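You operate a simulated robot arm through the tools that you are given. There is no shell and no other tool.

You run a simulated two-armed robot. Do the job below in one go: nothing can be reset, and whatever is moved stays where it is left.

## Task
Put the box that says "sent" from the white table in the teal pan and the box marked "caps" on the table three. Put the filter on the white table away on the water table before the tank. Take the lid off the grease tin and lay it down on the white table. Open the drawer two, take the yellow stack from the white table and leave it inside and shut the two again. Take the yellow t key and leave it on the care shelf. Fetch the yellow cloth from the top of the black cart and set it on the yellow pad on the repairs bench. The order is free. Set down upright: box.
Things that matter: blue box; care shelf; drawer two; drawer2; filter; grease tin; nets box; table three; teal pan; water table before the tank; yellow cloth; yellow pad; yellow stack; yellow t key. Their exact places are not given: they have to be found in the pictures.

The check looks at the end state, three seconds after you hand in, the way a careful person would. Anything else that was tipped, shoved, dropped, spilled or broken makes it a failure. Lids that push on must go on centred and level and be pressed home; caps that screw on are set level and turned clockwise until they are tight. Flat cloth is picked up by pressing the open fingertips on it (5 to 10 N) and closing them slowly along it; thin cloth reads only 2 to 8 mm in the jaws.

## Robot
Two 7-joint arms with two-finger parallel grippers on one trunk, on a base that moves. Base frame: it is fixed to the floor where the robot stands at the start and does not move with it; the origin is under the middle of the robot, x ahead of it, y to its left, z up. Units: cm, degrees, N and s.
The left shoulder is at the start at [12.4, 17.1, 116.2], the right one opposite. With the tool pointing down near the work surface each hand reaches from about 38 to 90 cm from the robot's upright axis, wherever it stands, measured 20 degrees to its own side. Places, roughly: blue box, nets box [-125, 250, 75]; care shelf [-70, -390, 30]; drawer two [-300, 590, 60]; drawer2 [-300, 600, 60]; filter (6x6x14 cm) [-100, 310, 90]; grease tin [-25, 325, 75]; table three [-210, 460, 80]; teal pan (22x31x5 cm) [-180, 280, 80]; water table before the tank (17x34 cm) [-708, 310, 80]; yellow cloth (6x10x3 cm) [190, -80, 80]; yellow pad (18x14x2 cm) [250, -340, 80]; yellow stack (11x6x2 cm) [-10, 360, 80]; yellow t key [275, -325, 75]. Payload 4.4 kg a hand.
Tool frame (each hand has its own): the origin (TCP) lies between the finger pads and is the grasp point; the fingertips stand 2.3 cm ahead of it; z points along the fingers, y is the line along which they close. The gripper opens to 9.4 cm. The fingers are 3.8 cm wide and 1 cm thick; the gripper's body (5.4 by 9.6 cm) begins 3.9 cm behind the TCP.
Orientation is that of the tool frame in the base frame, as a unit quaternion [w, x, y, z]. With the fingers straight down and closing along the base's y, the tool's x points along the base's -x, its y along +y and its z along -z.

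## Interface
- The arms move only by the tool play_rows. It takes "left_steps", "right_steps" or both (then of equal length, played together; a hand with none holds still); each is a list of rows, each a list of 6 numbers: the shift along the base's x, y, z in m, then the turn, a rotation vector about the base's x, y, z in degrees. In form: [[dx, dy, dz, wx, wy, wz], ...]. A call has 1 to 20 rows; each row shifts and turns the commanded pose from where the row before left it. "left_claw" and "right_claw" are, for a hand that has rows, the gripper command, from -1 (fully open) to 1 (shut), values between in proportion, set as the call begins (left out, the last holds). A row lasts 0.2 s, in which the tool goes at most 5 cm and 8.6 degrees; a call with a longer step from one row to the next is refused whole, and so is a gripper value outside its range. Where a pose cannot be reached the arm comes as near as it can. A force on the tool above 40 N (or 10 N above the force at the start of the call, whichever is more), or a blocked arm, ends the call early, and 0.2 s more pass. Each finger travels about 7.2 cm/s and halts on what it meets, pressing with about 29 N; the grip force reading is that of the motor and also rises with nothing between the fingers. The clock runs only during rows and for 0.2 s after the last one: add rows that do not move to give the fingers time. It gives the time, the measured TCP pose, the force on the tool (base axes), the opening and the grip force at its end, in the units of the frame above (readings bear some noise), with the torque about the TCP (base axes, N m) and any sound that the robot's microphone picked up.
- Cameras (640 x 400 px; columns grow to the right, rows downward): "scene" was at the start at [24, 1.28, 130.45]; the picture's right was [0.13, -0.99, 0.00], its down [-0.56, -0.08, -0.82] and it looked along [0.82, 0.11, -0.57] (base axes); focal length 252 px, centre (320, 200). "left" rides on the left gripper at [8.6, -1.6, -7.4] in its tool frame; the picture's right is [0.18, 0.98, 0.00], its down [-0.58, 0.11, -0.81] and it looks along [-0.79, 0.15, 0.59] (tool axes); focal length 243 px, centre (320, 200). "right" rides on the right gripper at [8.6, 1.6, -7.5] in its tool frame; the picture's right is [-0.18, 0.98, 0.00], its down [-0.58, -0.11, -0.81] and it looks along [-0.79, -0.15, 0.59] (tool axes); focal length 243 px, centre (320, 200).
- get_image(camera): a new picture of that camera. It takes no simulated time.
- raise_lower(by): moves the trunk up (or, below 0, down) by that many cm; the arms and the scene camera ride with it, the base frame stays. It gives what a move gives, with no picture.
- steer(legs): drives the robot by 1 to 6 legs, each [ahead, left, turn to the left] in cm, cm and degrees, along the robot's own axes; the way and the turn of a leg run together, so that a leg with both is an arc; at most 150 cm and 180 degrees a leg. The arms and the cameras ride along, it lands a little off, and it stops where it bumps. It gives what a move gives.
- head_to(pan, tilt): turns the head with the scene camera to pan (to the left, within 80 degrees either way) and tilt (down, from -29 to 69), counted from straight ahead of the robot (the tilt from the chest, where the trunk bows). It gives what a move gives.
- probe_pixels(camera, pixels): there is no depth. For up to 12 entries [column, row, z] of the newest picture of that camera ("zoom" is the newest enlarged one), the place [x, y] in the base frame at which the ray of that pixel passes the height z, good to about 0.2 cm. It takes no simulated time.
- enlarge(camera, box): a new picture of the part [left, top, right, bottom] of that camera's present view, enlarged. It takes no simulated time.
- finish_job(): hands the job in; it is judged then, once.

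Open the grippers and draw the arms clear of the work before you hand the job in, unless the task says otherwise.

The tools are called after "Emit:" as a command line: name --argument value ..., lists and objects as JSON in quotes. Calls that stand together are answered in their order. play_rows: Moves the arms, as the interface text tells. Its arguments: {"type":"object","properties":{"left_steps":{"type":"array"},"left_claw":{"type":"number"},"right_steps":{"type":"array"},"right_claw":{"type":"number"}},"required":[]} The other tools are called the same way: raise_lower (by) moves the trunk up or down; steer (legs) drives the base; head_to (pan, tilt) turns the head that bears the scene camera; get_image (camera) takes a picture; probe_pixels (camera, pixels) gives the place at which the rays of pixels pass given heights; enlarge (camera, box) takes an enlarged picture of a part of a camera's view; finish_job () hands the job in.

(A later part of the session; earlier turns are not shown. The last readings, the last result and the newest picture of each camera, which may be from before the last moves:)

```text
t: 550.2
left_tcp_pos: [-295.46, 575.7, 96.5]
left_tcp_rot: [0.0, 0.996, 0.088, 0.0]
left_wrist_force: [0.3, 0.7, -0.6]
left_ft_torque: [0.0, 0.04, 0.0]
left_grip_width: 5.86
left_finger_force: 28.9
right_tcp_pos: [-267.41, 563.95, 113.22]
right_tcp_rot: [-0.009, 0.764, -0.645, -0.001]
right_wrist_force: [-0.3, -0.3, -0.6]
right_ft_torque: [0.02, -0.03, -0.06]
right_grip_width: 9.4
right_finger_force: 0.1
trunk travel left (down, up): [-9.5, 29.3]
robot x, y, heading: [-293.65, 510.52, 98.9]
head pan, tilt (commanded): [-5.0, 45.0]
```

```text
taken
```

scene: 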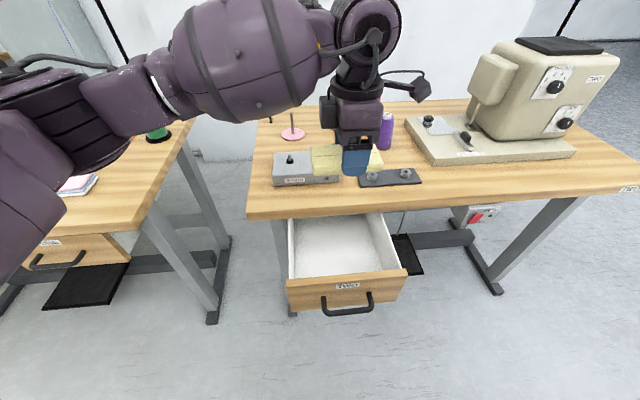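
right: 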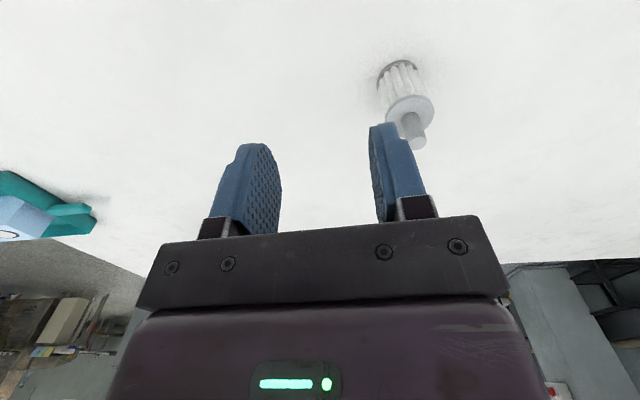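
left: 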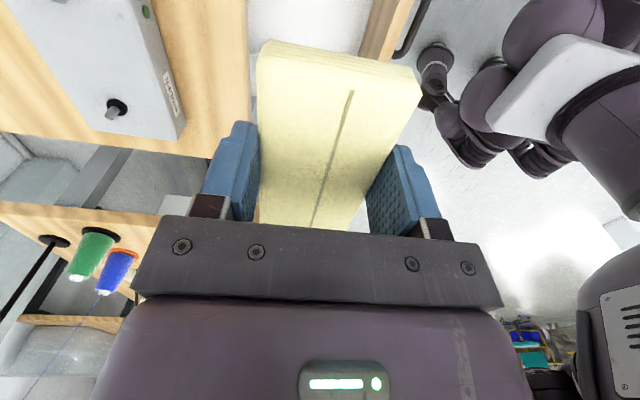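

Positioned over the opening. I descend in stages, checking clearance.

Emit:
play_rows --left_steps '[[0, 0, -0.03, 0, 0, 0], [0, 0, -0.04, 0, 0, 0], [0, 0, -0.04, 0, 0, 0], [0, 0, -0.03, 0, 0, 0], [0, 0, -0.02, 0, 0, 0], [0, 0, 0, 0, 0, 0]]'

Emit:
get_image --camera "scene"

Emit:
get_image --camera "left"

```text
t: 551.6
left_tcp_pos: [-295.41, 575.91, 80.76]
left_tcp_rot: [0.001, 0.996, 0.088, 0.0]
left_wrist_force: [0.6, -0.3, -0.4]
left_ft_torque: [0.01, 0.0, 0.01]
left_grip_width: 5.84
left_finger_force: 28.9
right_tcp_pos: [-267.33, 563.79, 113.18]
right_tcp_rot: [-0.009, 0.764, -0.645, -0.001]
right_wrist_force: [0.6, -0.7, 0.2]
right_ft_torque: [-0.01, -0.01, 0.01]
right_grip_width: 9.39
right_finger_force: 0.0
trunk travel left (down, up): [-9.5, 29.3]
robot x, y, heading: [-293.36, 510.52, 98.9]
head pan, tilt (commanded): [-5.0, 45.0]
```

```text
taken
```

scene: 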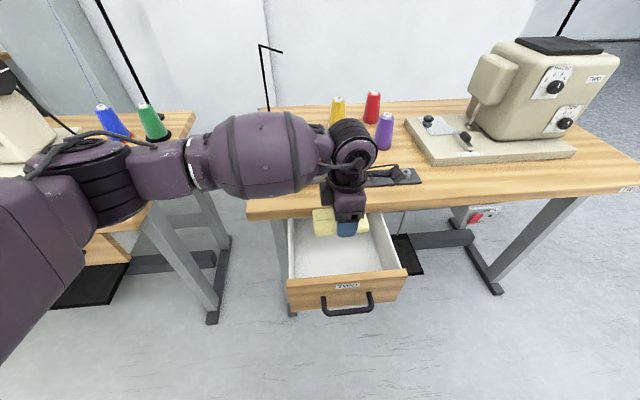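

```text
taken
```

left: 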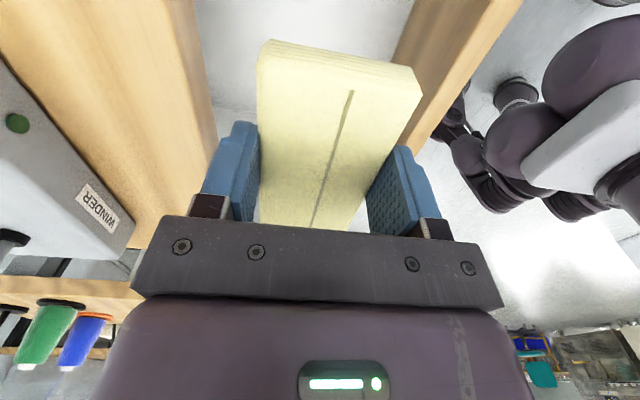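

I shift 0.8 cm back from the tabletop edge and descend further in small steps with force watch.

Emit:
play_rows --left_steps '[[0.001, -0.008, -0.01, 0, 0, 0], [0, 0, -0.015, 0, 0, 0], [0, 0, -0.015, 0, 0, 0], [0, 0, -0.015, 0, 0, 0], [0, 0, -0.015, 0, 0, 0], [0, 0, -0.015, 0, 0, 0], [0, 0, 0, 0, 0, 0]]'

Emit:
get_image --camera "scene"

Emit:
get_image --camera "left"

```text
t: 553.2
left_tcp_pos: [-295.39, 575.04, 72.37]
left_tcp_rot: [0.0, 0.996, 0.087, -0.001]
left_wrist_force: [-0.2, 0.0, 0.5]
left_ft_torque: [0.05, 0.0, 0.0]
left_grip_width: 5.85
left_finger_force: 29.0
right_tcp_pos: [-267.49, 564.05, 113.19]
right_tcp_rot: [-0.009, 0.764, -0.646, -0.002]
right_wrist_force: [-0.5, -0.1, 0.1]
right_ft_torque: [-0.02, 0.04, 0.02]
right_grip_width: 9.41
right_finger_force: 0.0
trunk travel left (down, up): [-9.5, 29.3]
robot x, y, heading: [-293.42, 510.32, 99.0]
head pan, tilt (commanded): [-5.0, 45.0]
```

```text
taken
```

scene: 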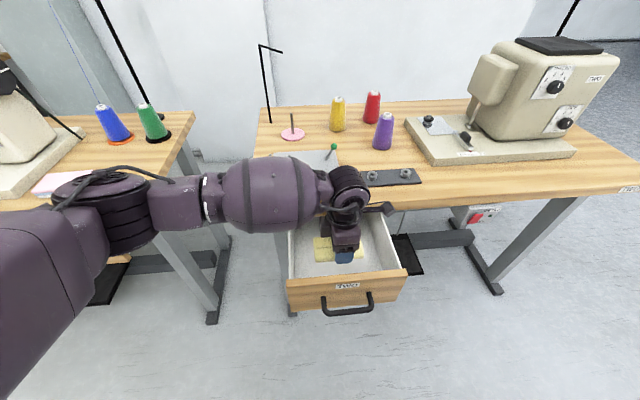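

```text
taken
```

left: 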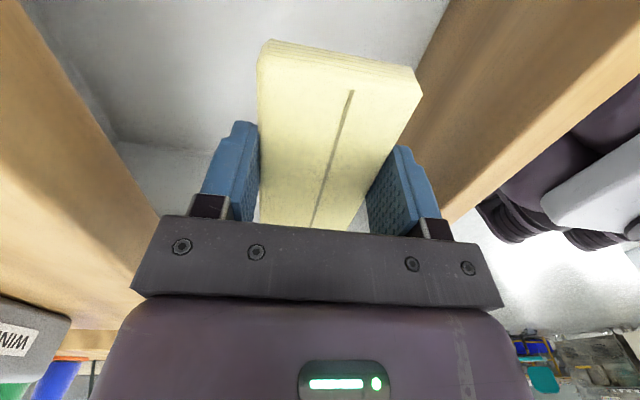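

Clear so far. I continue down toward the drawer floor in fine steps.

Emit:
play_rows --left_steps '[[0, 0, -0.01, 0, 0, 0], [0, 0, -0.01, 0, 0, 0], [0, 0, -0.01, 0, 0, 0], [0, 0, -0.01, 0, 0, 0], [0, 0, -0.008, 0, 0, 0], [0, 0, 0, 0, 0, 0]]'

Emit:
play_rows --left_steps '[[0, 0, -0.004, 0, 0, 0], [0, 0, -0.004, 0, 0, 0], [0, 0, -0.004, 0, 0, 0], [0, 0, -0.004, 0, 0, 0], [0, 0, 0, 0, 0, 0]]'

Emit:
get_image --camera "left"

```text
t: 554.6
left_tcp_pos: [-295.4, 575.11, 67.28]
left_tcp_rot: [0.001, 0.996, 0.088, 0.0]
left_wrist_force: [0.2, 0.8, -0.6]
left_ft_torque: [0.03, 0.0, 0.01]
left_grip_width: 5.86
left_finger_force: 29.4
right_tcp_pos: [-267.37, 564.01, 113.19]
right_tcp_rot: [-0.009, 0.764, -0.646, -0.001]
right_wrist_force: [-0.5, 0.1, 0.0]
right_ft_torque: [0.0, 0.02, 0.0]
right_grip_width: 9.39
right_finger_force: 0.2
trunk travel left (down, up): [-9.5, 29.3]
robot x, y, heading: [-293.91, 510.28, 98.9]
head pan, tilt (commanded): [-5.0, 45.0]
```

```text
t: 555.8
left_tcp_pos: [-295.42, 575.03, 65.92]
left_tcp_rot: [0.0, 0.996, 0.087, -0.001]
left_wrist_force: [-0.2, -0.1, -0.2]
left_ft_torque: [-0.02, 0.03, -0.02]
left_grip_width: 5.83
left_finger_force: 29.4
right_tcp_pos: [-267.42, 563.9, 113.11]
right_tcp_rot: [-0.009, 0.763, -0.646, -0.002]
right_wrist_force: [0.9, 0.5, 0.6]
right_ft_torque: [0.01, 0.0, 0.0]
right_grip_width: 9.4
right_finger_force: 0.1
trunk travel left (down, up): [-9.5, 29.3]
robot x, y, heading: [-293.76, 510.5, 98.9]
head pan, tilt (commanded): [-5.0, 45.0]
```

```text
taken
```

left: 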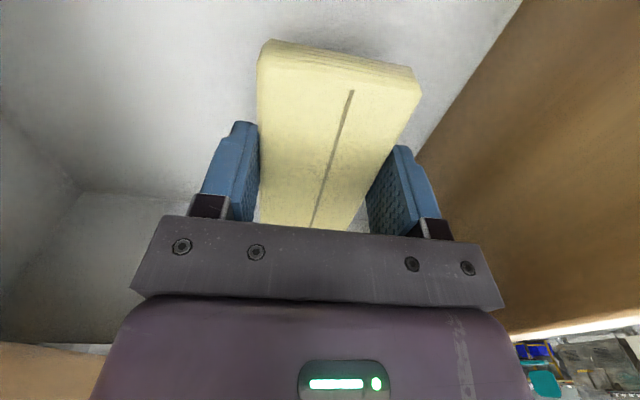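

Inside the drawer now. A few more millimetre steps until contact.

Emit:
play_rows --left_steps '[[0, 0, -0.004, 0, 0, 0], [0, 0, -0.004, 0, 0, 0], [0, 0, -0.003, 0, 0, 0], [0, 0, 0, 0, 0, 0]]'

Emit:
play_rows --left_steps '[[0, 0, -0.003, 0, 0, 0], [0, 0, -0.003, 0, 0, 0], [0, 0, -0.003, 0, 0, 0], [0, 0, 0, 0, 0, 0]]'

```text
t: 556.8
left_tcp_pos: [-295.35, 575.03, 64.78]
left_tcp_rot: [0.0, 0.996, 0.087, 0.0]
left_wrist_force: [-0.2, 0.9, -0.4]
left_ft_torque: [-0.01, 0.02, -0.01]
left_grip_width: 5.85
left_finger_force: 29.3
right_tcp_pos: [-267.42, 564.02, 113.1]
right_tcp_rot: [-0.009, 0.764, -0.645, -0.002]
right_wrist_force: [-0.1, 0.2, 0.0]
right_ft_torque: [0.02, 0.0, 0.02]
right_grip_width: 9.41
right_finger_force: 0.0
trunk travel left (down, up): [-9.5, 29.3]
robot x, y, heading: [-293.57, 510.65, 98.8]
head pan, tilt (commanded): [-5.0, 45.0]
```

```text
t: 557.8
left_tcp_pos: [-295.37, 575.04, 63.92]
left_tcp_rot: [0.001, 0.996, 0.087, 0.001]
left_wrist_force: [-1.1, -0.2, 1.5]
left_ft_torque: [0.06, -0.26, -0.02]
left_grip_width: 5.84
left_finger_force: 29.2
right_tcp_pos: [-267.42, 563.84, 113.25]
right_tcp_rot: [-0.01, 0.764, -0.646, -0.001]
right_wrist_force: [0.5, 0.3, -0.8]
right_ft_torque: [0.03, -0.02, -0.02]
right_grip_width: 9.39
right_finger_force: 0.2
trunk travel left (down, up): [-9.5, 29.3]
robot x, y, heading: [-293.82, 510.64, 98.9]
head pan, tilt (commanded): [-5.0, 45.0]
```

First touch of the floor. I open the jaws to 8 cm and rise straight up.

Emit:
play_rows --left_steps '[[0, 0, 0, 0, 0, 0], [0, 0, 0, 0, 0, 0], [0, 0, 0, 0, 0, 0]]' --left_claw -0.65

Emit:
play_rows --left_steps '[[0, 0, 0.01, 0, 0, 0], [0, 0, 0.02, 0, 0, 0], [0, 0, 0.03, 0, 0, 0], [0, 0, 0.03, 0, 0, 0], [0, 0, 0.03, 0, 0, 0], [0, 0, 0.04, 0, 0, 0], [0, 0, 0.04, 0, 0, 0], [0, 0, 0.04, 0, 0, 0], [0, 0, 0.04, 0, 0, 0], [0, 0, 0.03, 0, 0, 0], [0, 0, 0, 0, 0, 0]]'

Emit:
get_image --camera "scene"

Emit:
get_image --camera "left"

```text
t: 558.6
left_tcp_pos: [-295.43, 574.95, 63.95]
left_tcp_rot: [0.0, 0.996, 0.087, 0.0]
left_wrist_force: [-0.8, 0.0, 2.6]
left_ft_torque: [0.1, -0.35, 0.01]
left_grip_width: 7.76
left_finger_force: 0.1
right_tcp_pos: [-267.35, 563.96, 113.15]
right_tcp_rot: [-0.009, 0.764, -0.645, -0.002]
right_wrist_force: [-0.4, -0.1, 0.1]
right_ft_torque: [0.01, 0.03, -0.02]
right_grip_width: 9.39
right_finger_force: 0.1
trunk travel left (down, up): [-9.5, 29.3]
robot x, y, heading: [-293.73, 510.4, 99.1]
head pan, tilt (commanded): [-5.0, 45.0]
```

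```text
t: 561.0
left_tcp_pos: [-295.35, 574.98, 94.74]
left_tcp_rot: [0.001, 0.996, 0.087, 0.0]
left_wrist_force: [0.9, -0.2, 0.3]
left_ft_torque: [0.03, 0.03, 0.02]
left_grip_width: 7.75
left_finger_force: 0.1
right_tcp_pos: [-267.47, 563.91, 113.08]
right_tcp_rot: [-0.01, 0.764, -0.645, -0.001]
right_wrist_force: [-1.0, 0.3, -0.4]
right_ft_torque: [0.0, -0.02, 0.05]
right_grip_width: 9.41
right_finger_force: 0.1
trunk travel left (down, up): [-9.5, 29.3]
robot x, y, heading: [-293.65, 510.15, 98.8]
head pan, tilt (commanded): [-5.0, 45.0]
```

```text
taken
```

scene: 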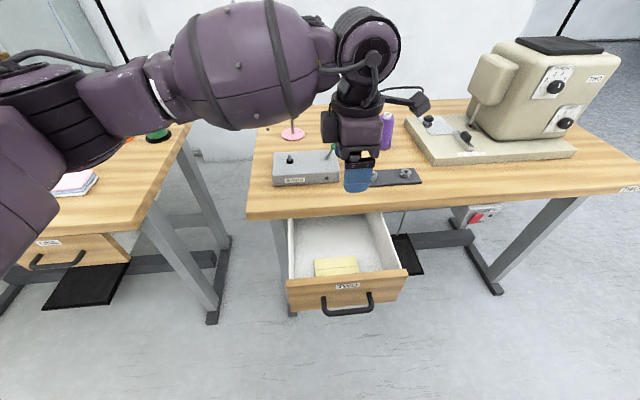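

```text
taken
```

left: 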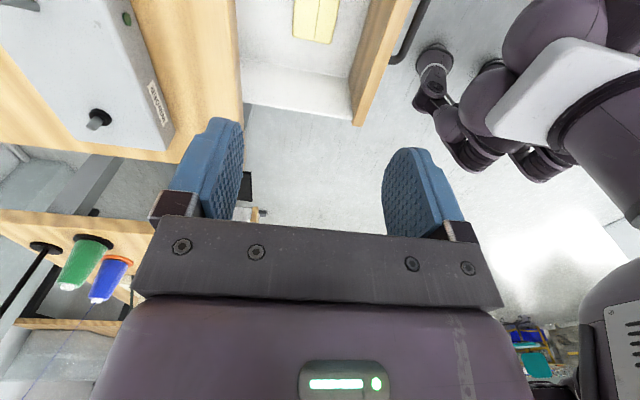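

The stack lies flat in the drawer. Now to close it: I back the robot 16 cm (5 cm left), then lower the left hand with closed fingers pitched forward to push on the handle bar.

Emit:
steer --legs '[[-16, 5, 0]]'

Emit:
play_rows --left_steps '[[0, -0.01, -0.03, 0, 0, 0], [0, -0.01, -0.03, 0, 0, 0], [0, -0.01, -0.03, 8, 1.3, 0], [0, -0.01, -0.03, 8, 1.3, 0], [0, -0.01, -0.03, 8, 1.3, 0], [0, -0.01, -0.03, 8, 1.3, 0], [0, 0, -0.03, 8, 1.3, 0], [0, 0, -0.02, 8, 1.3, 0], [0, 0, 0, 0, 0, 0]]' --left_claw 1

Emit:
get_image --camera "scene"

Emit:
get_image --camera "left"

```text
t: 562.4
left_tcp_pos: [-297.71, 558.46, 94.95]
left_tcp_rot: [0.0, 0.996, 0.087, 0.0]
left_wrist_force: [0.1, -0.3, 0.6]
left_ft_torque: [0.01, 0.01, -0.01]
left_grip_width: 7.76
left_finger_force: 0.1
right_tcp_pos: [-269.9, 547.25, 113.21]
right_tcp_rot: [-0.009, 0.764, -0.646, -0.002]
right_wrist_force: [0.3, -1.1, 0.4]
right_ft_torque: [0.04, -0.01, -0.02]
right_grip_width: 9.39
right_finger_force: 0.0
trunk travel left (down, up): [-9.5, 29.3]
robot x, y, heading: [-295.92, 493.92, 99.1]
head pan, tilt (commanded): [-5.0, 45.0]
```

```text
t: 564.4
left_tcp_pos: [-297.82, 552.34, 71.68]
left_tcp_rot: [-0.411, 0.908, 0.079, -0.03]
left_wrist_force: [-0.5, -1.0, 0.2]
left_ft_torque: [0.02, 0.0, 0.01]
left_grip_width: 0.0
left_finger_force: 29.3
right_tcp_pos: [-269.84, 547.34, 113.16]
right_tcp_rot: [-0.009, 0.764, -0.645, -0.001]
right_wrist_force: [-1.5, -1.1, -0.9]
right_ft_torque: [-0.02, 0.02, 0.03]
right_grip_width: 9.43
right_finger_force: 0.2
trunk travel left (down, up): [-9.5, 29.3]
robot x, y, heading: [-296.16, 493.97, 98.9]
head pan, tilt (commanded): [-5.0, 45.0]
```

```text
taken
```

scene: 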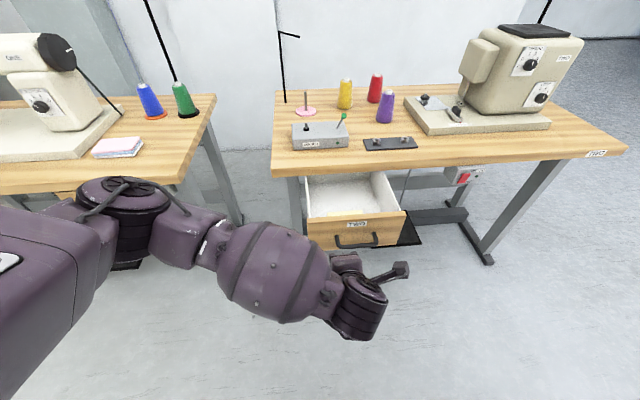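

```text
taken
```

left: 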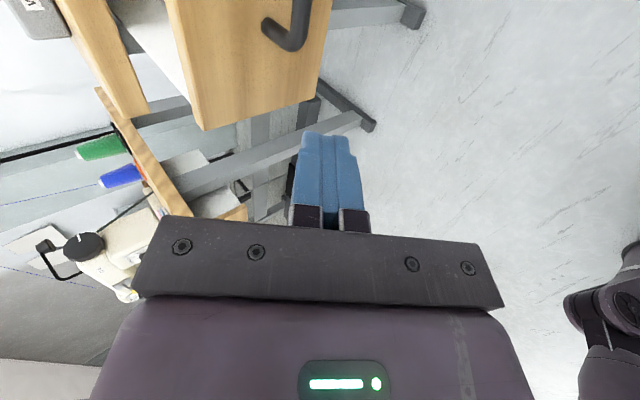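

Closed fingers at 48° pitch. I move the fingertips to the bar's height and centre (4.5 cm right, 4.7 cm down).

Emit:
play_rows --left_steps '[[0.015, 0, -0.012, 0, 0, 0], [0.015, 0, -0.012, 0, 0, 0], [0.015, 0, -0.012, 0, 0, 0], [0, 0, -0.011, 0, 0, 0], [0, 0, 0, 0, 0, 0]]'

Emit:
get_image --camera "left"

```text
t: 565.6
left_tcp_pos: [-293.1, 552.36, 66.91]
left_tcp_rot: [-0.411, 0.908, 0.079, -0.029]
left_wrist_force: [0.3, -0.4, 0.1]
left_ft_torque: [0.01, -0.02, -0.03]
left_grip_width: 0.01
left_finger_force: 29.1
right_tcp_pos: [-269.84, 547.41, 113.08]
right_tcp_rot: [-0.008, 0.764, -0.645, -0.001]
right_wrist_force: [-0.9, 0.5, 0.2]
right_ft_torque: [0.0, 0.04, 0.0]
right_grip_width: 9.4
right_finger_force: 0.0
trunk travel left (down, up): [-9.5, 29.3]
robot x, y, heading: [-295.79, 493.69, 99.0]
head pan, tilt (commanded): [-5.0, 45.0]
```

```text
taken
```

left: 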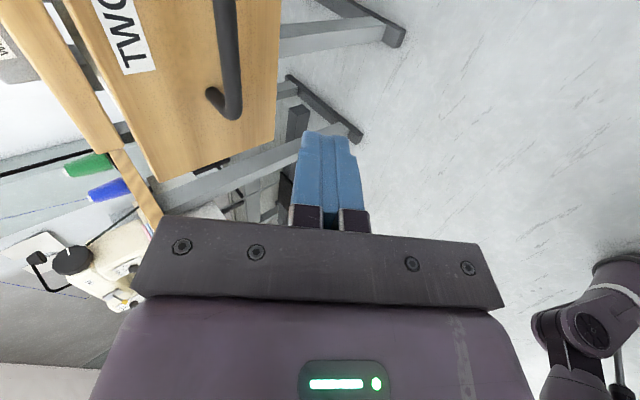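

The tip end face is still too slanted for a stable push, so I add pitch carefully, two rows at a time.

Emit:
play_rows --left_steps '[[0, 0, 0, 8, 1.3, 0], [0, 0, 0, 4, 0.65, 0], [0, 0, 0, 0, 0, 0]]'

Emit:
play_rows --left_steps '[[0, 0, -0.005, 6, 1.0, 0], [0, 0, 0, 6, 1.0, 0], [0, 0, 0, 0, 0, 0]]'

Emit:
get_image --camera "scene"

Emit:
get_image --camera "left"

```text
t: 566.4
left_tcp_pos: [-293.27, 552.52, 67.05]
left_tcp_rot: [-0.504, 0.859, 0.075, -0.037]
left_wrist_force: [0.1, 0.6, 0.1]
left_ft_torque: [0.01, -0.03, 0.04]
left_grip_width: 0.02
left_finger_force: 29.3
right_tcp_pos: [-269.79, 547.26, 113.23]
right_tcp_rot: [-0.008, 0.764, -0.646, -0.002]
right_wrist_force: [1.2, 0.5, 0.2]
right_ft_torque: [-0.01, -0.01, -0.01]
right_grip_width: 9.41
right_finger_force: 0.1
trunk travel left (down, up): [-9.5, 29.3]
robot x, y, heading: [-296.21, 494.16, 98.7]
head pan, tilt (commanded): [-5.0, 45.0]
```

```text
t: 567.2
left_tcp_pos: [-293.23, 552.42, 66.62]
left_tcp_rot: [-0.593, 0.801, 0.07, -0.043]
left_wrist_force: [0.2, -0.3, -0.4]
left_ft_torque: [-0.02, 0.0, -0.02]
left_grip_width: 0.0
left_finger_force: 29.2
right_tcp_pos: [-269.89, 547.36, 113.17]
right_tcp_rot: [-0.009, 0.764, -0.645, -0.002]
right_wrist_force: [-0.5, 0.7, 0.3]
right_ft_torque: [-0.03, 0.01, 0.01]
right_grip_width: 9.4
right_finger_force: 0.0
trunk travel left (down, up): [-9.5, 29.3]
robot x, y, heading: [-296.15, 493.92, 99.3]
head pan, tilt (commanded): [-5.0, 45.0]
```

```text
taken
```

scene: 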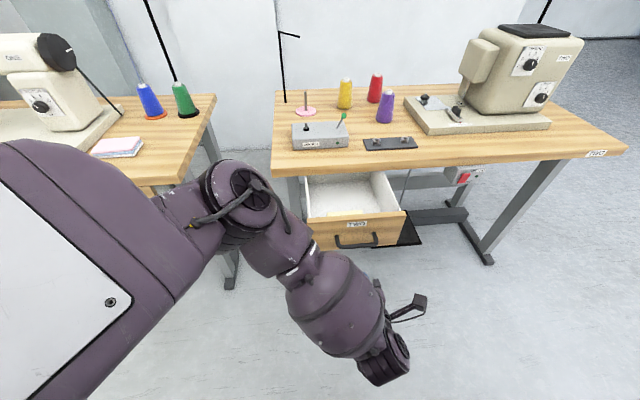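

```text
taken
```

left: 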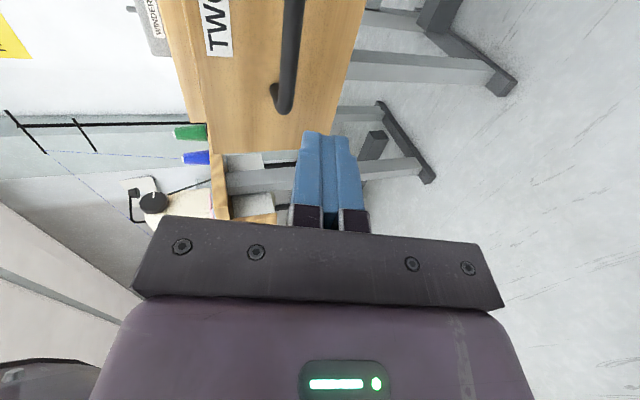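

Pitch 73°, fingertips level with the bar. I drive forward 15 cm: ~8 to reach the bar and ~7 of pushing.

Emit:
steer --legs '[[15, 0, 0]]'

Emit:
get_image --camera "left"

Emit:
get_image --camera "scene"

```text
t: 568.6
left_tcp_pos: [-295.73, 567.02, 66.48]
left_tcp_rot: [-0.593, 0.801, 0.07, -0.045]
left_wrist_force: [-0.2, 0.8, -0.5]
left_ft_torque: [-0.01, 0.0, 0.03]
left_grip_width: 0.0
left_finger_force: 29.2
right_tcp_pos: [-272.21, 561.96, 113.2]
right_tcp_rot: [-0.009, 0.764, -0.645, -0.001]
right_wrist_force: [-0.5, -0.7, 0.0]
right_ft_torque: [-0.01, 0.0, -0.01]
right_grip_width: 9.4
right_finger_force: 0.1
trunk travel left (down, up): [-9.5, 29.3]
robot x, y, heading: [-298.25, 508.58, 99.0]
head pan, tilt (commanded): [-5.0, 45.0]
```

```text
taken
```

left: 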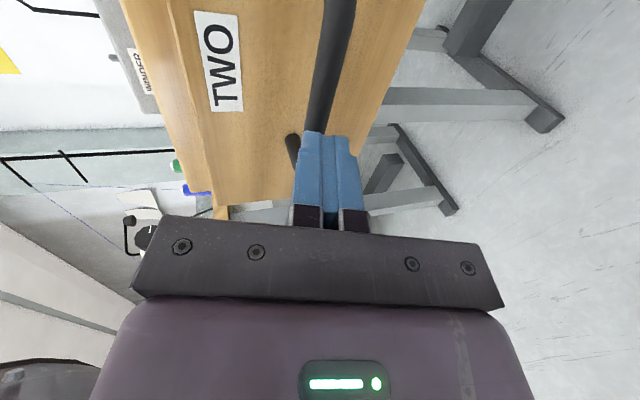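

```text
taken
```

scene: 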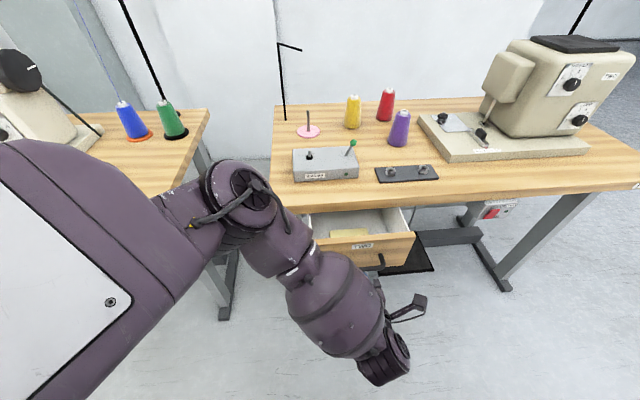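

The drawer is moving in. I drive 9 cm more.

Emit:
steer --legs '[[9, 0, 0]]'

Emit:
get_image --camera "scene"

Emit:
get_image --camera "left"

```text
t: 569.7
left_tcp_pos: [-297.04, 575.88, 66.42]
left_tcp_rot: [-0.592, 0.802, 0.07, -0.044]
left_wrist_force: [0.1, 0.0, -0.2]
left_ft_torque: [0.01, -0.02, 0.01]
left_grip_width: 0.0
left_finger_force: 28.9
right_tcp_pos: [-273.68, 570.96, 113.07]
right_tcp_rot: [-0.01, 0.764, -0.645, -0.001]
right_wrist_force: [-0.2, 0.8, -0.7]
right_ft_torque: [0.02, 0.02, 0.0]
right_grip_width: 9.42
right_finger_force: 0.1
trunk travel left (down, up): [-9.5, 29.3]
robot x, y, heading: [-299.87, 517.29, 99.1]
head pan, tilt (commanded): [-5.0, 45.0]
```

```text
taken
```

scene: 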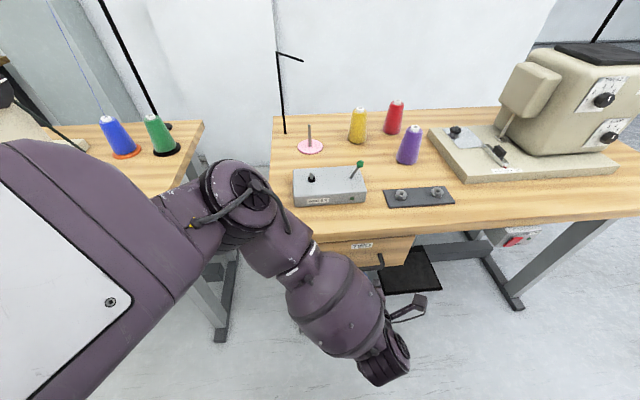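

```text
taken
```

left: 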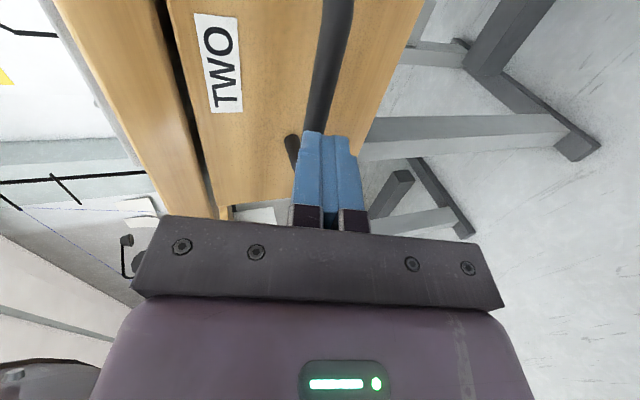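

Nearly closed. I push the last bit with small arm steps while watching the force.

Emit:
play_rows --left_steps '[[-0.001, 0.005, 0, 0, 0, 0], [-0.001, 0.005, 0, 0, 0, 0], [0, 0, 0, 0, 0, 0]]'

Emit:
play_rows --left_steps '[[-0.001, 0.005, 0, 0, 0, 0], [-0.001, 0.005, 0, 0, 0, 0], [0, 0, 0, 0, 0, 0]]'

Emit:
get_image --camera "left"

```text
t: 570.5
left_tcp_pos: [-297.2, 576.73, 66.67]
left_tcp_rot: [-0.593, 0.801, 0.07, -0.044]
left_wrist_force: [0.8, -1.9, 0.1]
left_ft_torque: [0.01, 0.02, 0.03]
left_grip_width: 0.0
left_finger_force: 28.9
right_tcp_pos: [-273.57, 570.84, 113.21]
right_tcp_rot: [-0.009, 0.765, -0.644, -0.001]
right_wrist_force: [-0.3, -0.2, 0.6]
right_ft_torque: [0.0, 0.0, 0.01]
right_grip_width: 9.38
right_finger_force: 0.1
trunk travel left (down, up): [-9.5, 29.3]
robot x, y, heading: [-299.92, 517.32, 99.3]
head pan, tilt (commanded): [-5.0, 45.0]
```

```text
t: 571.1
left_tcp_pos: [-297.09, 576.82, 66.43]
left_tcp_rot: [-0.588, 0.805, 0.068, -0.042]
left_wrist_force: [-0.3, -12.2, 7.5]
left_ft_torque: [0.07, 0.25, 0.26]
left_grip_width: 0.04
left_finger_force: 29.2
right_tcp_pos: [-273.69, 570.58, 113.15]
right_tcp_rot: [-0.01, 0.764, -0.645, -0.002]
right_wrist_force: [-0.3, -0.3, 0.0]
right_ft_torque: [0.01, -0.01, 0.03]
right_grip_width: 9.4
right_finger_force: 0.2
trunk travel left (down, up): [-9.5, 29.3]
robot x, y, heading: [-300.12, 516.82, 99.0]
head pan, tilt (commanded): [-5.0, 45.0]
stopped in row 2 (left hand): the force on the tool passed its limit at 46 N (the readings are from after the stop); the commanded pose is now the measured one
```

```text
taken
```

left: 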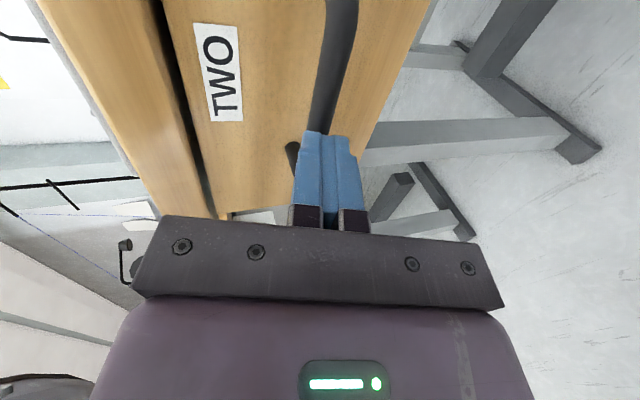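

A 46 N stop at the expected closed position. I back away 12 cm and check the drawer.

Emit:
steer --legs '[[-14, 3, 0]]'

Emit:
get_image --camera "scene"

Emit:
enlarge --camera "scene" --box '[280, 170, 440, 270]'

Emit:
get_image --camera "left"

```text
t: 572.4
left_tcp_pos: [-298.11, 562.51, 66.46]
left_tcp_rot: [-0.589, 0.804, 0.069, -0.044]
left_wrist_force: [0.6, -1.6, 0.0]
left_ft_torque: [-0.06, -0.01, -0.01]
left_grip_width: 0.03
left_finger_force: 28.8
right_tcp_pos: [-274.44, 556.38, 113.18]
right_tcp_rot: [-0.009, 0.765, -0.644, -0.001]
right_wrist_force: [-1.0, 0.2, -0.5]
right_ft_torque: [0.05, 0.01, -0.04]
right_grip_width: 9.38
right_finger_force: 0.0
trunk travel left (down, up): [-9.5, 29.3]
robot x, y, heading: [-300.45, 502.51, 99.2]
head pan, tilt (commanded): [-5.0, 45.0]
```

```text
taken
```

scene: 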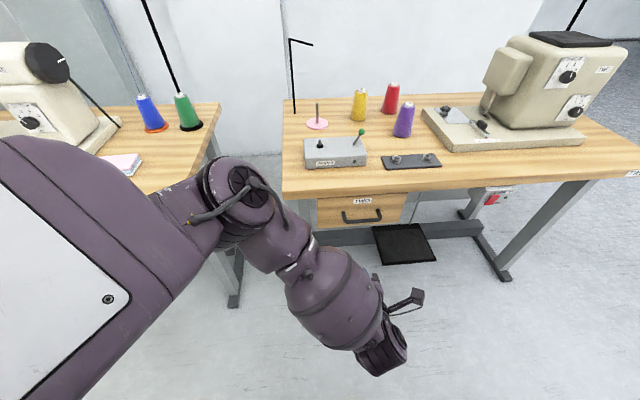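

```text
4.00 times, centred on (360, 220) of scene
```

zoom: 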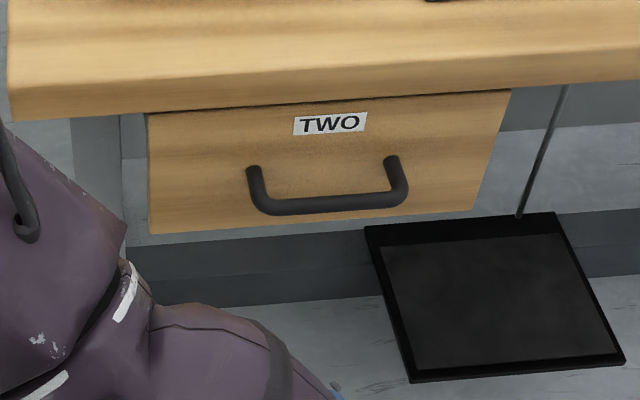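

```text
taken
```

left: 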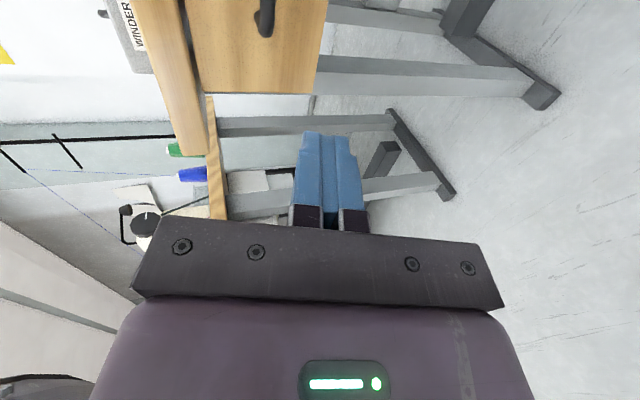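

The drawer looks shut. I verify numerically with the bar position (originally y≈580.1 at z=65.5).

Emit:
probe_pixels --camera "zoom" --pixels '[[328, 205, 65.5], [268, 210, 65.5], [395, 200, 65.5], [150, 118, 71], [508, 95, 71], [12, 115, 73], [636, 78, 73]]'

```text
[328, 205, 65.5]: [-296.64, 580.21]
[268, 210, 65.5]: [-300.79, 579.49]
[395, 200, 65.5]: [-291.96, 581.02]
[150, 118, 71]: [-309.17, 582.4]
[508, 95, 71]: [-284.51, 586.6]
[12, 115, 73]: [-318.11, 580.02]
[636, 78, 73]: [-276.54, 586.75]
```

The bar is back at its original place: the drawer is shut. Now I back into free space and restore the left arm's posture as before.

Emit:
steer --legs '[[-50, 22, 0]]'

Emit:
play_rows --left_steps '[[0, 0, 0.02, -8, -1.3, 0], [0, 0, 0.02, -8, -1.3, 0], [0, 0, 0.02, -8, -1.3, 0], [0, 0, 0.02, -8, -1.3, 0], [0, 0, 0.02, -8, -1.3, 0], [0, 0, 0.02, -8, -1.3, 0], [0, 0, 0.02, -8, -1.3, 0], [0, 0, 0.02, -8, -1.3, 0], [0, 0, 0.02, -6, -1.0, 0], [0, 0, 0, 0, 0, 0]]' --left_claw -1

Emit:
play_rows --left_steps '[[0, 0, 0.02, 0, 0, -8.2], [0, 0, 0.02, 0, 0, -8.2], [0, 0, 0.02, 0, 0, -8.2], [0, 0, 0.02, 0, 0, -8.2], [0, 0, 0, 0, 0, -8.2], [0, 0, 0, 0, 0, -8.2], [0, 0, 0, 0, 0, -8.2], [0, 0, 0, 0, 0, -8.2], [0, 0, 0, 0, 0, -8.2], [0, 0, 0, 0, 0, -8.2], [0, 0, 0, 0, 0, -8.2], [0, 0, 0, 0, 0, 0]]'

```text
t: 575.6
left_tcp_pos: [-311.85, 510.13, 66.37]
left_tcp_rot: [-0.589, 0.804, 0.07, -0.044]
left_wrist_force: [0.1, -0.7, -0.5]
left_ft_torque: [-0.03, 0.04, -0.03]
left_grip_width: 0.02
left_finger_force: 28.7
right_tcp_pos: [-288.27, 504.11, 113.18]
right_tcp_rot: [-0.009, 0.766, -0.643, -0.001]
right_wrist_force: [0.2, 0.2, 0.5]
right_ft_torque: [0.03, -0.03, 0.01]
right_grip_width: 9.39
right_finger_force: 0.1
trunk travel left (down, up): [-9.5, 29.3]
robot x, y, heading: [-314.57, 450.74, 99.3]
head pan, tilt (commanded): [-5.0, 45.0]
```

```text
t: 577.8
left_tcp_pos: [-311.92, 510.17, 84.5]
left_tcp_rot: [-0.012, 0.996, 0.088, -0.001]
left_wrist_force: [-0.1, 0.4, 1.0]
left_ft_torque: [0.02, 0.02, 0.0]
left_grip_width: 9.39
left_finger_force: 0.0
right_tcp_pos: [-288.27, 504.06, 113.15]
right_tcp_rot: [-0.009, 0.765, -0.644, -0.002]
right_wrist_force: [-0.1, 0.0, -0.4]
right_ft_torque: [0.01, 0.0, 0.02]
right_grip_width: 9.39
right_finger_force: 0.2
trunk travel left (down, up): [-9.5, 29.3]
robot x, y, heading: [-314.61, 450.61, 99.1]
head pan, tilt (commanded): [-5.0, 45.0]
```

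```text
t: 580.4
left_tcp_pos: [-311.89, 510.31, 92.48]
left_tcp_rot: [-0.01, 0.764, -0.645, 0.009]
left_wrist_force: [-0.2, -0.8, -0.2]
left_ft_torque: [0.02, -0.01, 0.02]
left_grip_width: 9.39
left_finger_force: 0.1
right_tcp_pos: [-288.21, 504.07, 113.17]
right_tcp_rot: [-0.009, 0.765, -0.644, -0.001]
right_wrist_force: [-0.1, 0.6, -0.1]
right_ft_torque: [0.03, 0.0, 0.02]
right_grip_width: 9.41
right_finger_force: 0.0
trunk travel left (down, up): [-9.5, 29.3]
robot x, y, heading: [-314.15, 450.37, 99.4]
head pan, tilt (commanded): [-5.0, 45.0]
```

The left arm is normal again. I draw it to the side, raise the trunk, and return through the aisle to the far side of the white table for the filter.

Emit:
play_rows --left_steps '[[-0.038, -0.015, 0.005, 0, 0, 0], [-0.038, -0.015, 0.005, 0, 0, 0], [-0.038, -0.015, 0.005, 0, 0, 0], [-0.038, -0.015, 0, 0, 0, 0], [-0.038, -0.015, 0, 0, 0, 0], [-0.038, -0.015, 0, 0, 0, 0], [-0.038, -0.015, 0, 0, 0, 0], [-0.038, -0.015, 0, 0, 0, 0], [0, 0, 0, 0, 0, 0]]'

Emit:
raise_lower --by 28

Emit:
steer --legs '[[0, 0, -89.4], [0, -80.5, 0]]'

Emit:
head_to --pan 0 --tilt 35

Emit:
get_image --camera "scene"

```text
t: 582.4
left_tcp_pos: [-342.22, 498.21, 93.96]
left_tcp_rot: [-0.009, 0.765, -0.644, 0.009]
left_wrist_force: [-0.6, 0.2, -0.2]
left_ft_torque: [0.0, -0.01, -0.01]
left_grip_width: 9.4
left_finger_force: 0.1
right_tcp_pos: [-288.22, 504.16, 113.24]
right_tcp_rot: [-0.009, 0.765, -0.643, -0.002]
right_wrist_force: [-0.7, 0.2, -0.4]
right_ft_torque: [0.0, 0.03, -0.02]
right_grip_width: 9.39
right_finger_force: 0.1
trunk travel left (down, up): [-9.5, 29.3]
robot x, y, heading: [-314.31, 450.31, 99.1]
head pan, tilt (commanded): [-5.0, 45.0]
```

```text
t: 585.2
left_tcp_pos: [-342.23, 498.25, 121.85]
left_tcp_rot: [-0.01, 0.765, -0.644, 0.008]
left_wrist_force: [0.8, -1.0, 0.4]
left_ft_torque: [-0.02, 0.02, 0.0]
left_grip_width: 9.39
left_finger_force: 0.1
right_tcp_pos: [-288.27, 504.04, 141.13]
right_tcp_rot: [-0.01, 0.765, -0.643, -0.001]
right_wrist_force: [-0.3, -0.7, 0.3]
right_ft_torque: [0.02, 0.05, -0.03]
right_grip_width: 9.39
right_finger_force: 0.0
trunk travel left (down, up): [-37.5, 1.3]
robot x, y, heading: [-314.66, 450.86, 99.3]
head pan, tilt (commanded): [-5.0, 45.0]
```

```text
t: 596.5
left_tcp_pos: [-252.05, 400.31, 121.93]
left_tcp_rot: [0.001, -0.106, 0.994, -0.013]
left_wrist_force: [0.5, -1.3, -0.2]
left_ft_torque: [0.0, -0.01, -0.04]
left_grip_width: 9.39
left_finger_force: 0.1
right_tcp_pos: [-243.97, 346.69, 141.14]
right_tcp_rot: [0.008, -0.107, 0.994, -0.005]
right_wrist_force: [0.0, -0.4, -0.3]
right_ft_torque: [0.05, -0.02, -0.02]
right_grip_width: 9.4
right_finger_force: 0.0
trunk travel left (down, up): [-37.5, 1.3]
robot x, y, heading: [-298.57, 370.4, 11.9]
head pan, tilt (commanded): [-5.0, 45.0]
```

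```text
t: 597.2
left_tcp_pos: [-252.19, 400.26, 121.96]
left_tcp_rot: [0.001, -0.105, 0.994, -0.013]
left_wrist_force: [0.4, -0.5, -1.0]
left_ft_torque: [-0.02, -0.04, 0.02]
left_grip_width: 9.42
left_finger_force: 0.0
right_tcp_pos: [-244.02, 346.71, 141.08]
right_tcp_rot: [0.008, -0.107, 0.994, -0.005]
right_wrist_force: [-0.1, -0.2, 0.0]
right_ft_torque: [0.0, -0.01, -0.03]
right_grip_width: 9.36
right_finger_force: 0.0
trunk travel left (down, up): [-37.5, 1.3]
robot x, y, heading: [-298.91, 370.82, 11.6]
head pan, tilt (commanded): [0.0, 35.0]
```

```text
taken
```

scene: 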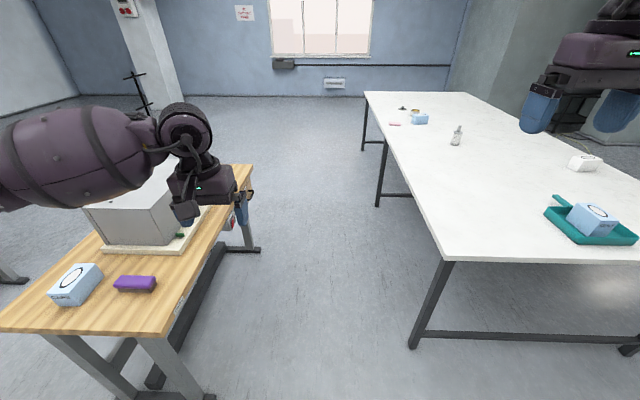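

I align with the aisle and drive 170 cm, then turn right to face the filter.

Emit:
steer --legs '[[0, 0, -1.8], [100, 0, 0], [70, 0, 0], [0, 0, -90]]'

Emit:
head_to --pan 5 --tilt 38

Emit:
get_image --camera "scene"

```text
t: 610.0
left_tcp_pos: [-104.36, 351.72, 121.8]
left_tcp_rot: [-0.009, 0.644, 0.765, -0.01]
left_wrist_force: [0.4, 0.8, -0.7]
left_ft_torque: [0.0, 0.01, 0.02]
left_grip_width: 9.44
left_finger_force: 0.0
right_tcp_pos: [-158.35, 345.96, 141.1]
right_tcp_rot: [0.002, 0.644, 0.765, -0.009]
right_wrist_force: [-0.2, 0.2, 0.4]
right_ft_torque: [0.0, -0.02, -0.03]
right_grip_width: 9.4
right_finger_force: 0.0
trunk travel left (down, up): [-37.5, 1.3]
robot x, y, heading: [-132.19, 399.82, -80.8]
head pan, tilt (commanded): [0.0, 35.0]
```

```text
t: 610.7
left_tcp_pos: [-104.39, 351.72, 121.93]
left_tcp_rot: [-0.008, 0.644, 0.765, -0.01]
left_wrist_force: [0.3, 1.1, 0.3]
left_ft_torque: [-0.02, 0.06, -0.01]
left_grip_width: 9.4
left_finger_force: 0.0
right_tcp_pos: [-158.38, 345.92, 141.08]
right_tcp_rot: [0.001, 0.643, 0.766, -0.009]
right_wrist_force: [0.4, -0.5, 0.0]
right_ft_torque: [0.02, 0.02, 0.02]
right_grip_width: 9.4
right_finger_force: 0.1
trunk travel left (down, up): [-37.5, 1.3]
robot x, y, heading: [-132.29, 399.32, -80.8]
head pan, tilt (commanded): [5.0, 38.0]
```

```text
taken
```

scene: 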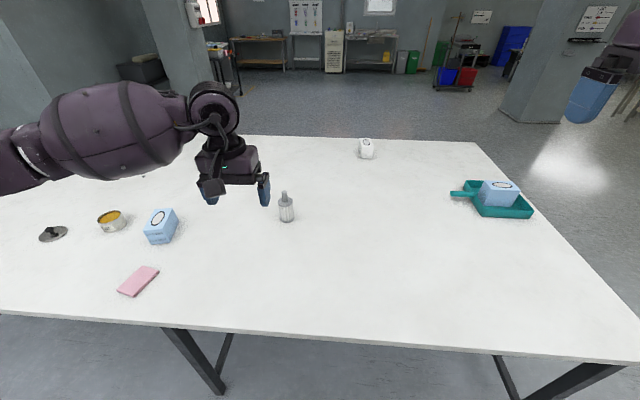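

I move 15 cm closer, lower the trunk 18 cm and re-measure the filter from here.

Emit:
steer --legs '[[15, 0, 0.8]]'

Emit:
raise_lower --by -18

Emit:
head_to --pan 15 --tilt 38

Emit:
get_image --camera "scene"

Emit:
get_image --camera "left"

```text
t: 612.0
left_tcp_pos: [-101.03, 337.14, 121.78]
left_tcp_rot: [-0.009, 0.639, 0.769, -0.009]
left_wrist_force: [0.2, 0.6, -0.4]
left_ft_torque: [0.02, 0.02, -0.01]
left_grip_width: 9.42
left_finger_force: 0.1
right_tcp_pos: [-155.04, 330.66, 141.15]
right_tcp_rot: [0.001, 0.638, 0.77, -0.009]
right_wrist_force: [-0.1, -0.7, 0.3]
right_ft_torque: [0.04, -0.02, -0.01]
right_grip_width: 9.38
right_finger_force: 0.1
trunk travel left (down, up): [-37.5, 1.3]
robot x, y, heading: [-129.73, 384.59, -80.0]
head pan, tilt (commanded): [5.0, 38.0]
```

```text
t: 614.0
left_tcp_pos: [-101.2, 337.4, 104.05]
left_tcp_rot: [-0.007, 0.639, 0.769, -0.011]
left_wrist_force: [-0.9, 0.8, 0.0]
left_ft_torque: [0.0, 0.0, 0.0]
left_grip_width: 9.4
left_finger_force: 0.1
right_tcp_pos: [-154.99, 330.94, 123.37]
right_tcp_rot: [0.003, 0.638, 0.77, -0.01]
right_wrist_force: [-0.9, -0.5, 1.4]
right_ft_torque: [-0.02, 0.01, 0.0]
right_grip_width: 9.41
right_finger_force: 0.1
trunk travel left (down, up): [-19.5, 19.3]
robot x, y, heading: [-129.61, 384.71, -79.9]
head pan, tilt (commanded): [5.0, 38.0]
```

```text
t: 614.8
left_tcp_pos: [-101.06, 337.28, 103.9]
left_tcp_rot: [-0.008, 0.639, 0.769, -0.01]
left_wrist_force: [-0.7, 0.4, -0.1]
left_ft_torque: [-0.01, -0.01, 0.02]
left_grip_width: 9.4
left_finger_force: 0.1
right_tcp_pos: [-155.06, 330.63, 123.3]
right_tcp_rot: [0.002, 0.639, 0.769, -0.01]
right_wrist_force: [-0.3, 0.3, -0.7]
right_ft_torque: [0.03, -0.02, 0.03]
right_grip_width: 9.4
right_finger_force: 0.0
trunk travel left (down, up): [-19.5, 19.3]
robot x, y, heading: [-129.94, 384.64, -79.8]
head pan, tilt (commanded): [15.0, 38.0]
```

```text
taken
```

scene: 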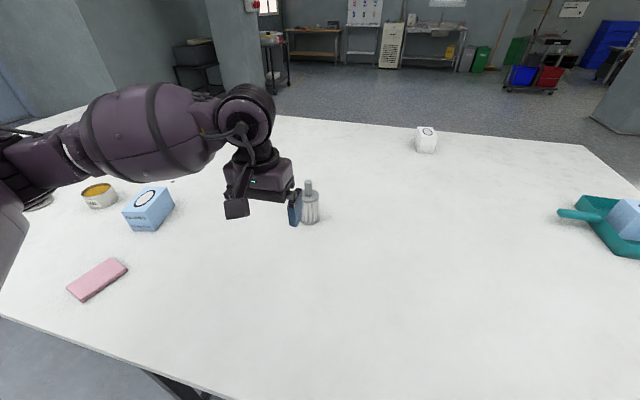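

```text
taken
```

left: 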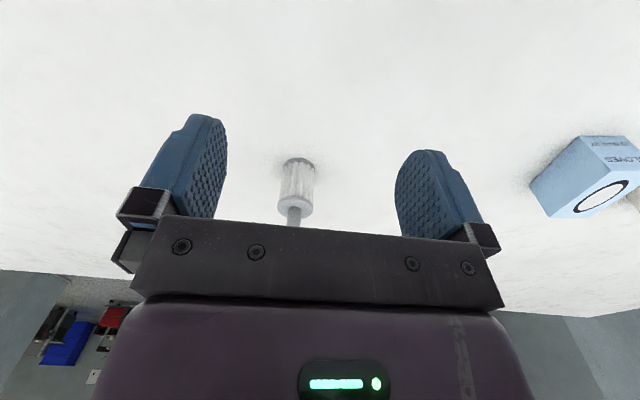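

Emit:
enlarge --camera "left" --box '[250, 140, 346, 230]'

Emit:
probe_pixels --camera "zoom" --pixels '[[300, 100, 80], [295, 278, 88.8], [285, 375, 93.6], [290, 330, 91]]'

Emit:
enlarge --camera "scene" --box '[270, 170, 350, 235]'

Emit:
probe_pixels --camera "zoom" --pixels '[[300, 75, 93.6], [310, 165, 88.8], [318, 345, 80]]'

```text
4.44 times, centred on (298, 185) of left
```

zoom: 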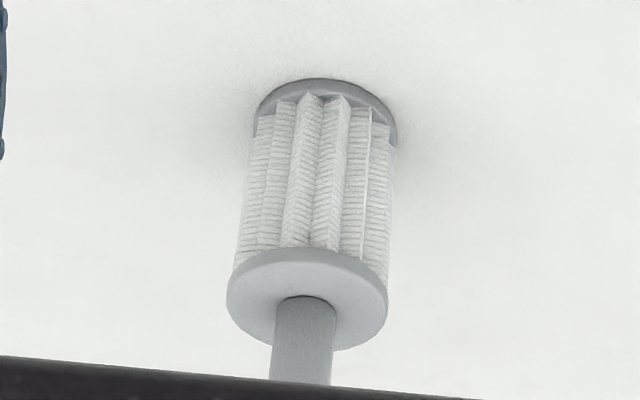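

```text
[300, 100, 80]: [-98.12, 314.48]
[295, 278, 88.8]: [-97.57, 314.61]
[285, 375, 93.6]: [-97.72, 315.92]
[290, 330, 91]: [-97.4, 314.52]
```

```text
6.15 times, centred on (310, 202) of scene
```

zoom: 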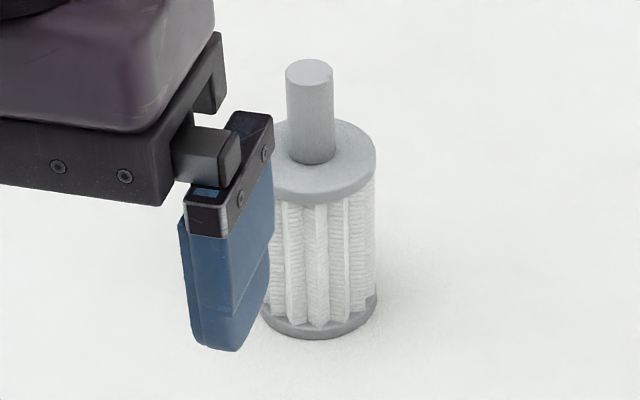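

```text
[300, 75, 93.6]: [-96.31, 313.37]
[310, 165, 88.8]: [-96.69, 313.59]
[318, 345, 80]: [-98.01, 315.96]
```

Emit:
probe_pixels --camera "left" --pixels '[[295.1, 207.3, 88.8], [295.1, 207.3, 88], [295.1, 207.3, 90]]'

Emit:
probe_pixels --camera "scene" --pixels '[[308.4, 181.3, 93.6], [308.4, 181.3, 93], [308.4, 181.3, 94.5], [309.5, 195.5, 88.8]]'

```text
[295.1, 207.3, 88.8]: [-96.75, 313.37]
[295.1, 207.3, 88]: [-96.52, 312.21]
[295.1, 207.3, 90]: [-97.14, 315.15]
```

```text
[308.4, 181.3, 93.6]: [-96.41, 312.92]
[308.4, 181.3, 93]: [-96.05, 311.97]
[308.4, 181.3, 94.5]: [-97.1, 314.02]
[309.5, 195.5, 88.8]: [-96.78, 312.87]
```

Filter axis (−96.65,313.1) confirmed. I move the left hand over it, jaws at 5 cm.

Emit:
play_rows --left_steps '[[0.006, -0.034, 0, 0, -0.3, 0], [0.006, -0.034, 0, 0, -0.3, 0], [0.006, -0.034, 0, 0, -0.3, 0], [0.006, -0.035, 0, 0, -0.3, 0], [0.006, -0.035, 0, 0, -0.2, 0], [0.007, -0.035, 0, 0, 0, 0], [0.007, -0.035, 0, 0, 0, 0], [0, 0, 0, 0, 0, 0]]' --left_claw -0.06

Emit:
get_image --camera "left"

Emit:
enlarge --camera "scene" --box '[240, 130, 400, 240]'

```text
t: 616.6
left_tcp_pos: [-96.81, 312.81, 103.9]
left_tcp_rot: [0.001, 0.639, 0.769, -0.003]
left_wrist_force: [0.0, 0.2, 0.4]
left_ft_torque: [-0.02, -0.03, 0.0]
left_grip_width: 4.97
left_finger_force: 0.0
right_tcp_pos: [-155.03, 330.69, 123.28]
right_tcp_rot: [0.002, 0.638, 0.77, -0.01]
right_wrist_force: [-0.6, -0.1, 0.3]
right_ft_torque: [-0.01, 0.0, -0.03]
right_grip_width: 9.43
right_finger_force: 0.0
trunk travel left (down, up): [-19.5, 19.3]
robot x, y, heading: [-129.7, 384.87, -79.7]
head pan, tilt (commanded): [15.0, 38.0]
```

```text
taken
```

left: 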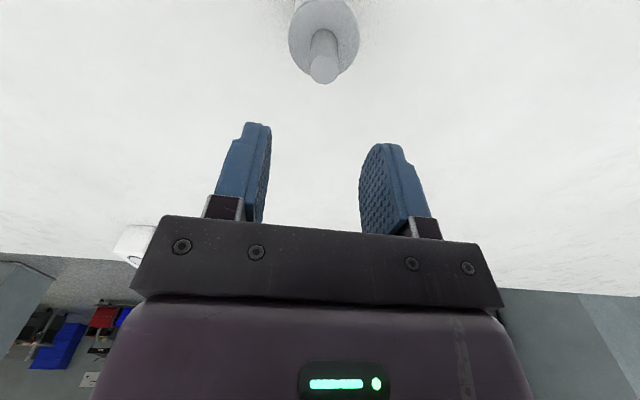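

```text
3.64 times, centred on (320, 185) of scene
```

zoom: 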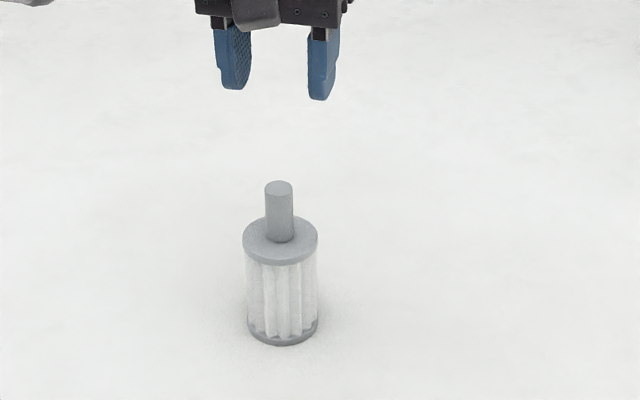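

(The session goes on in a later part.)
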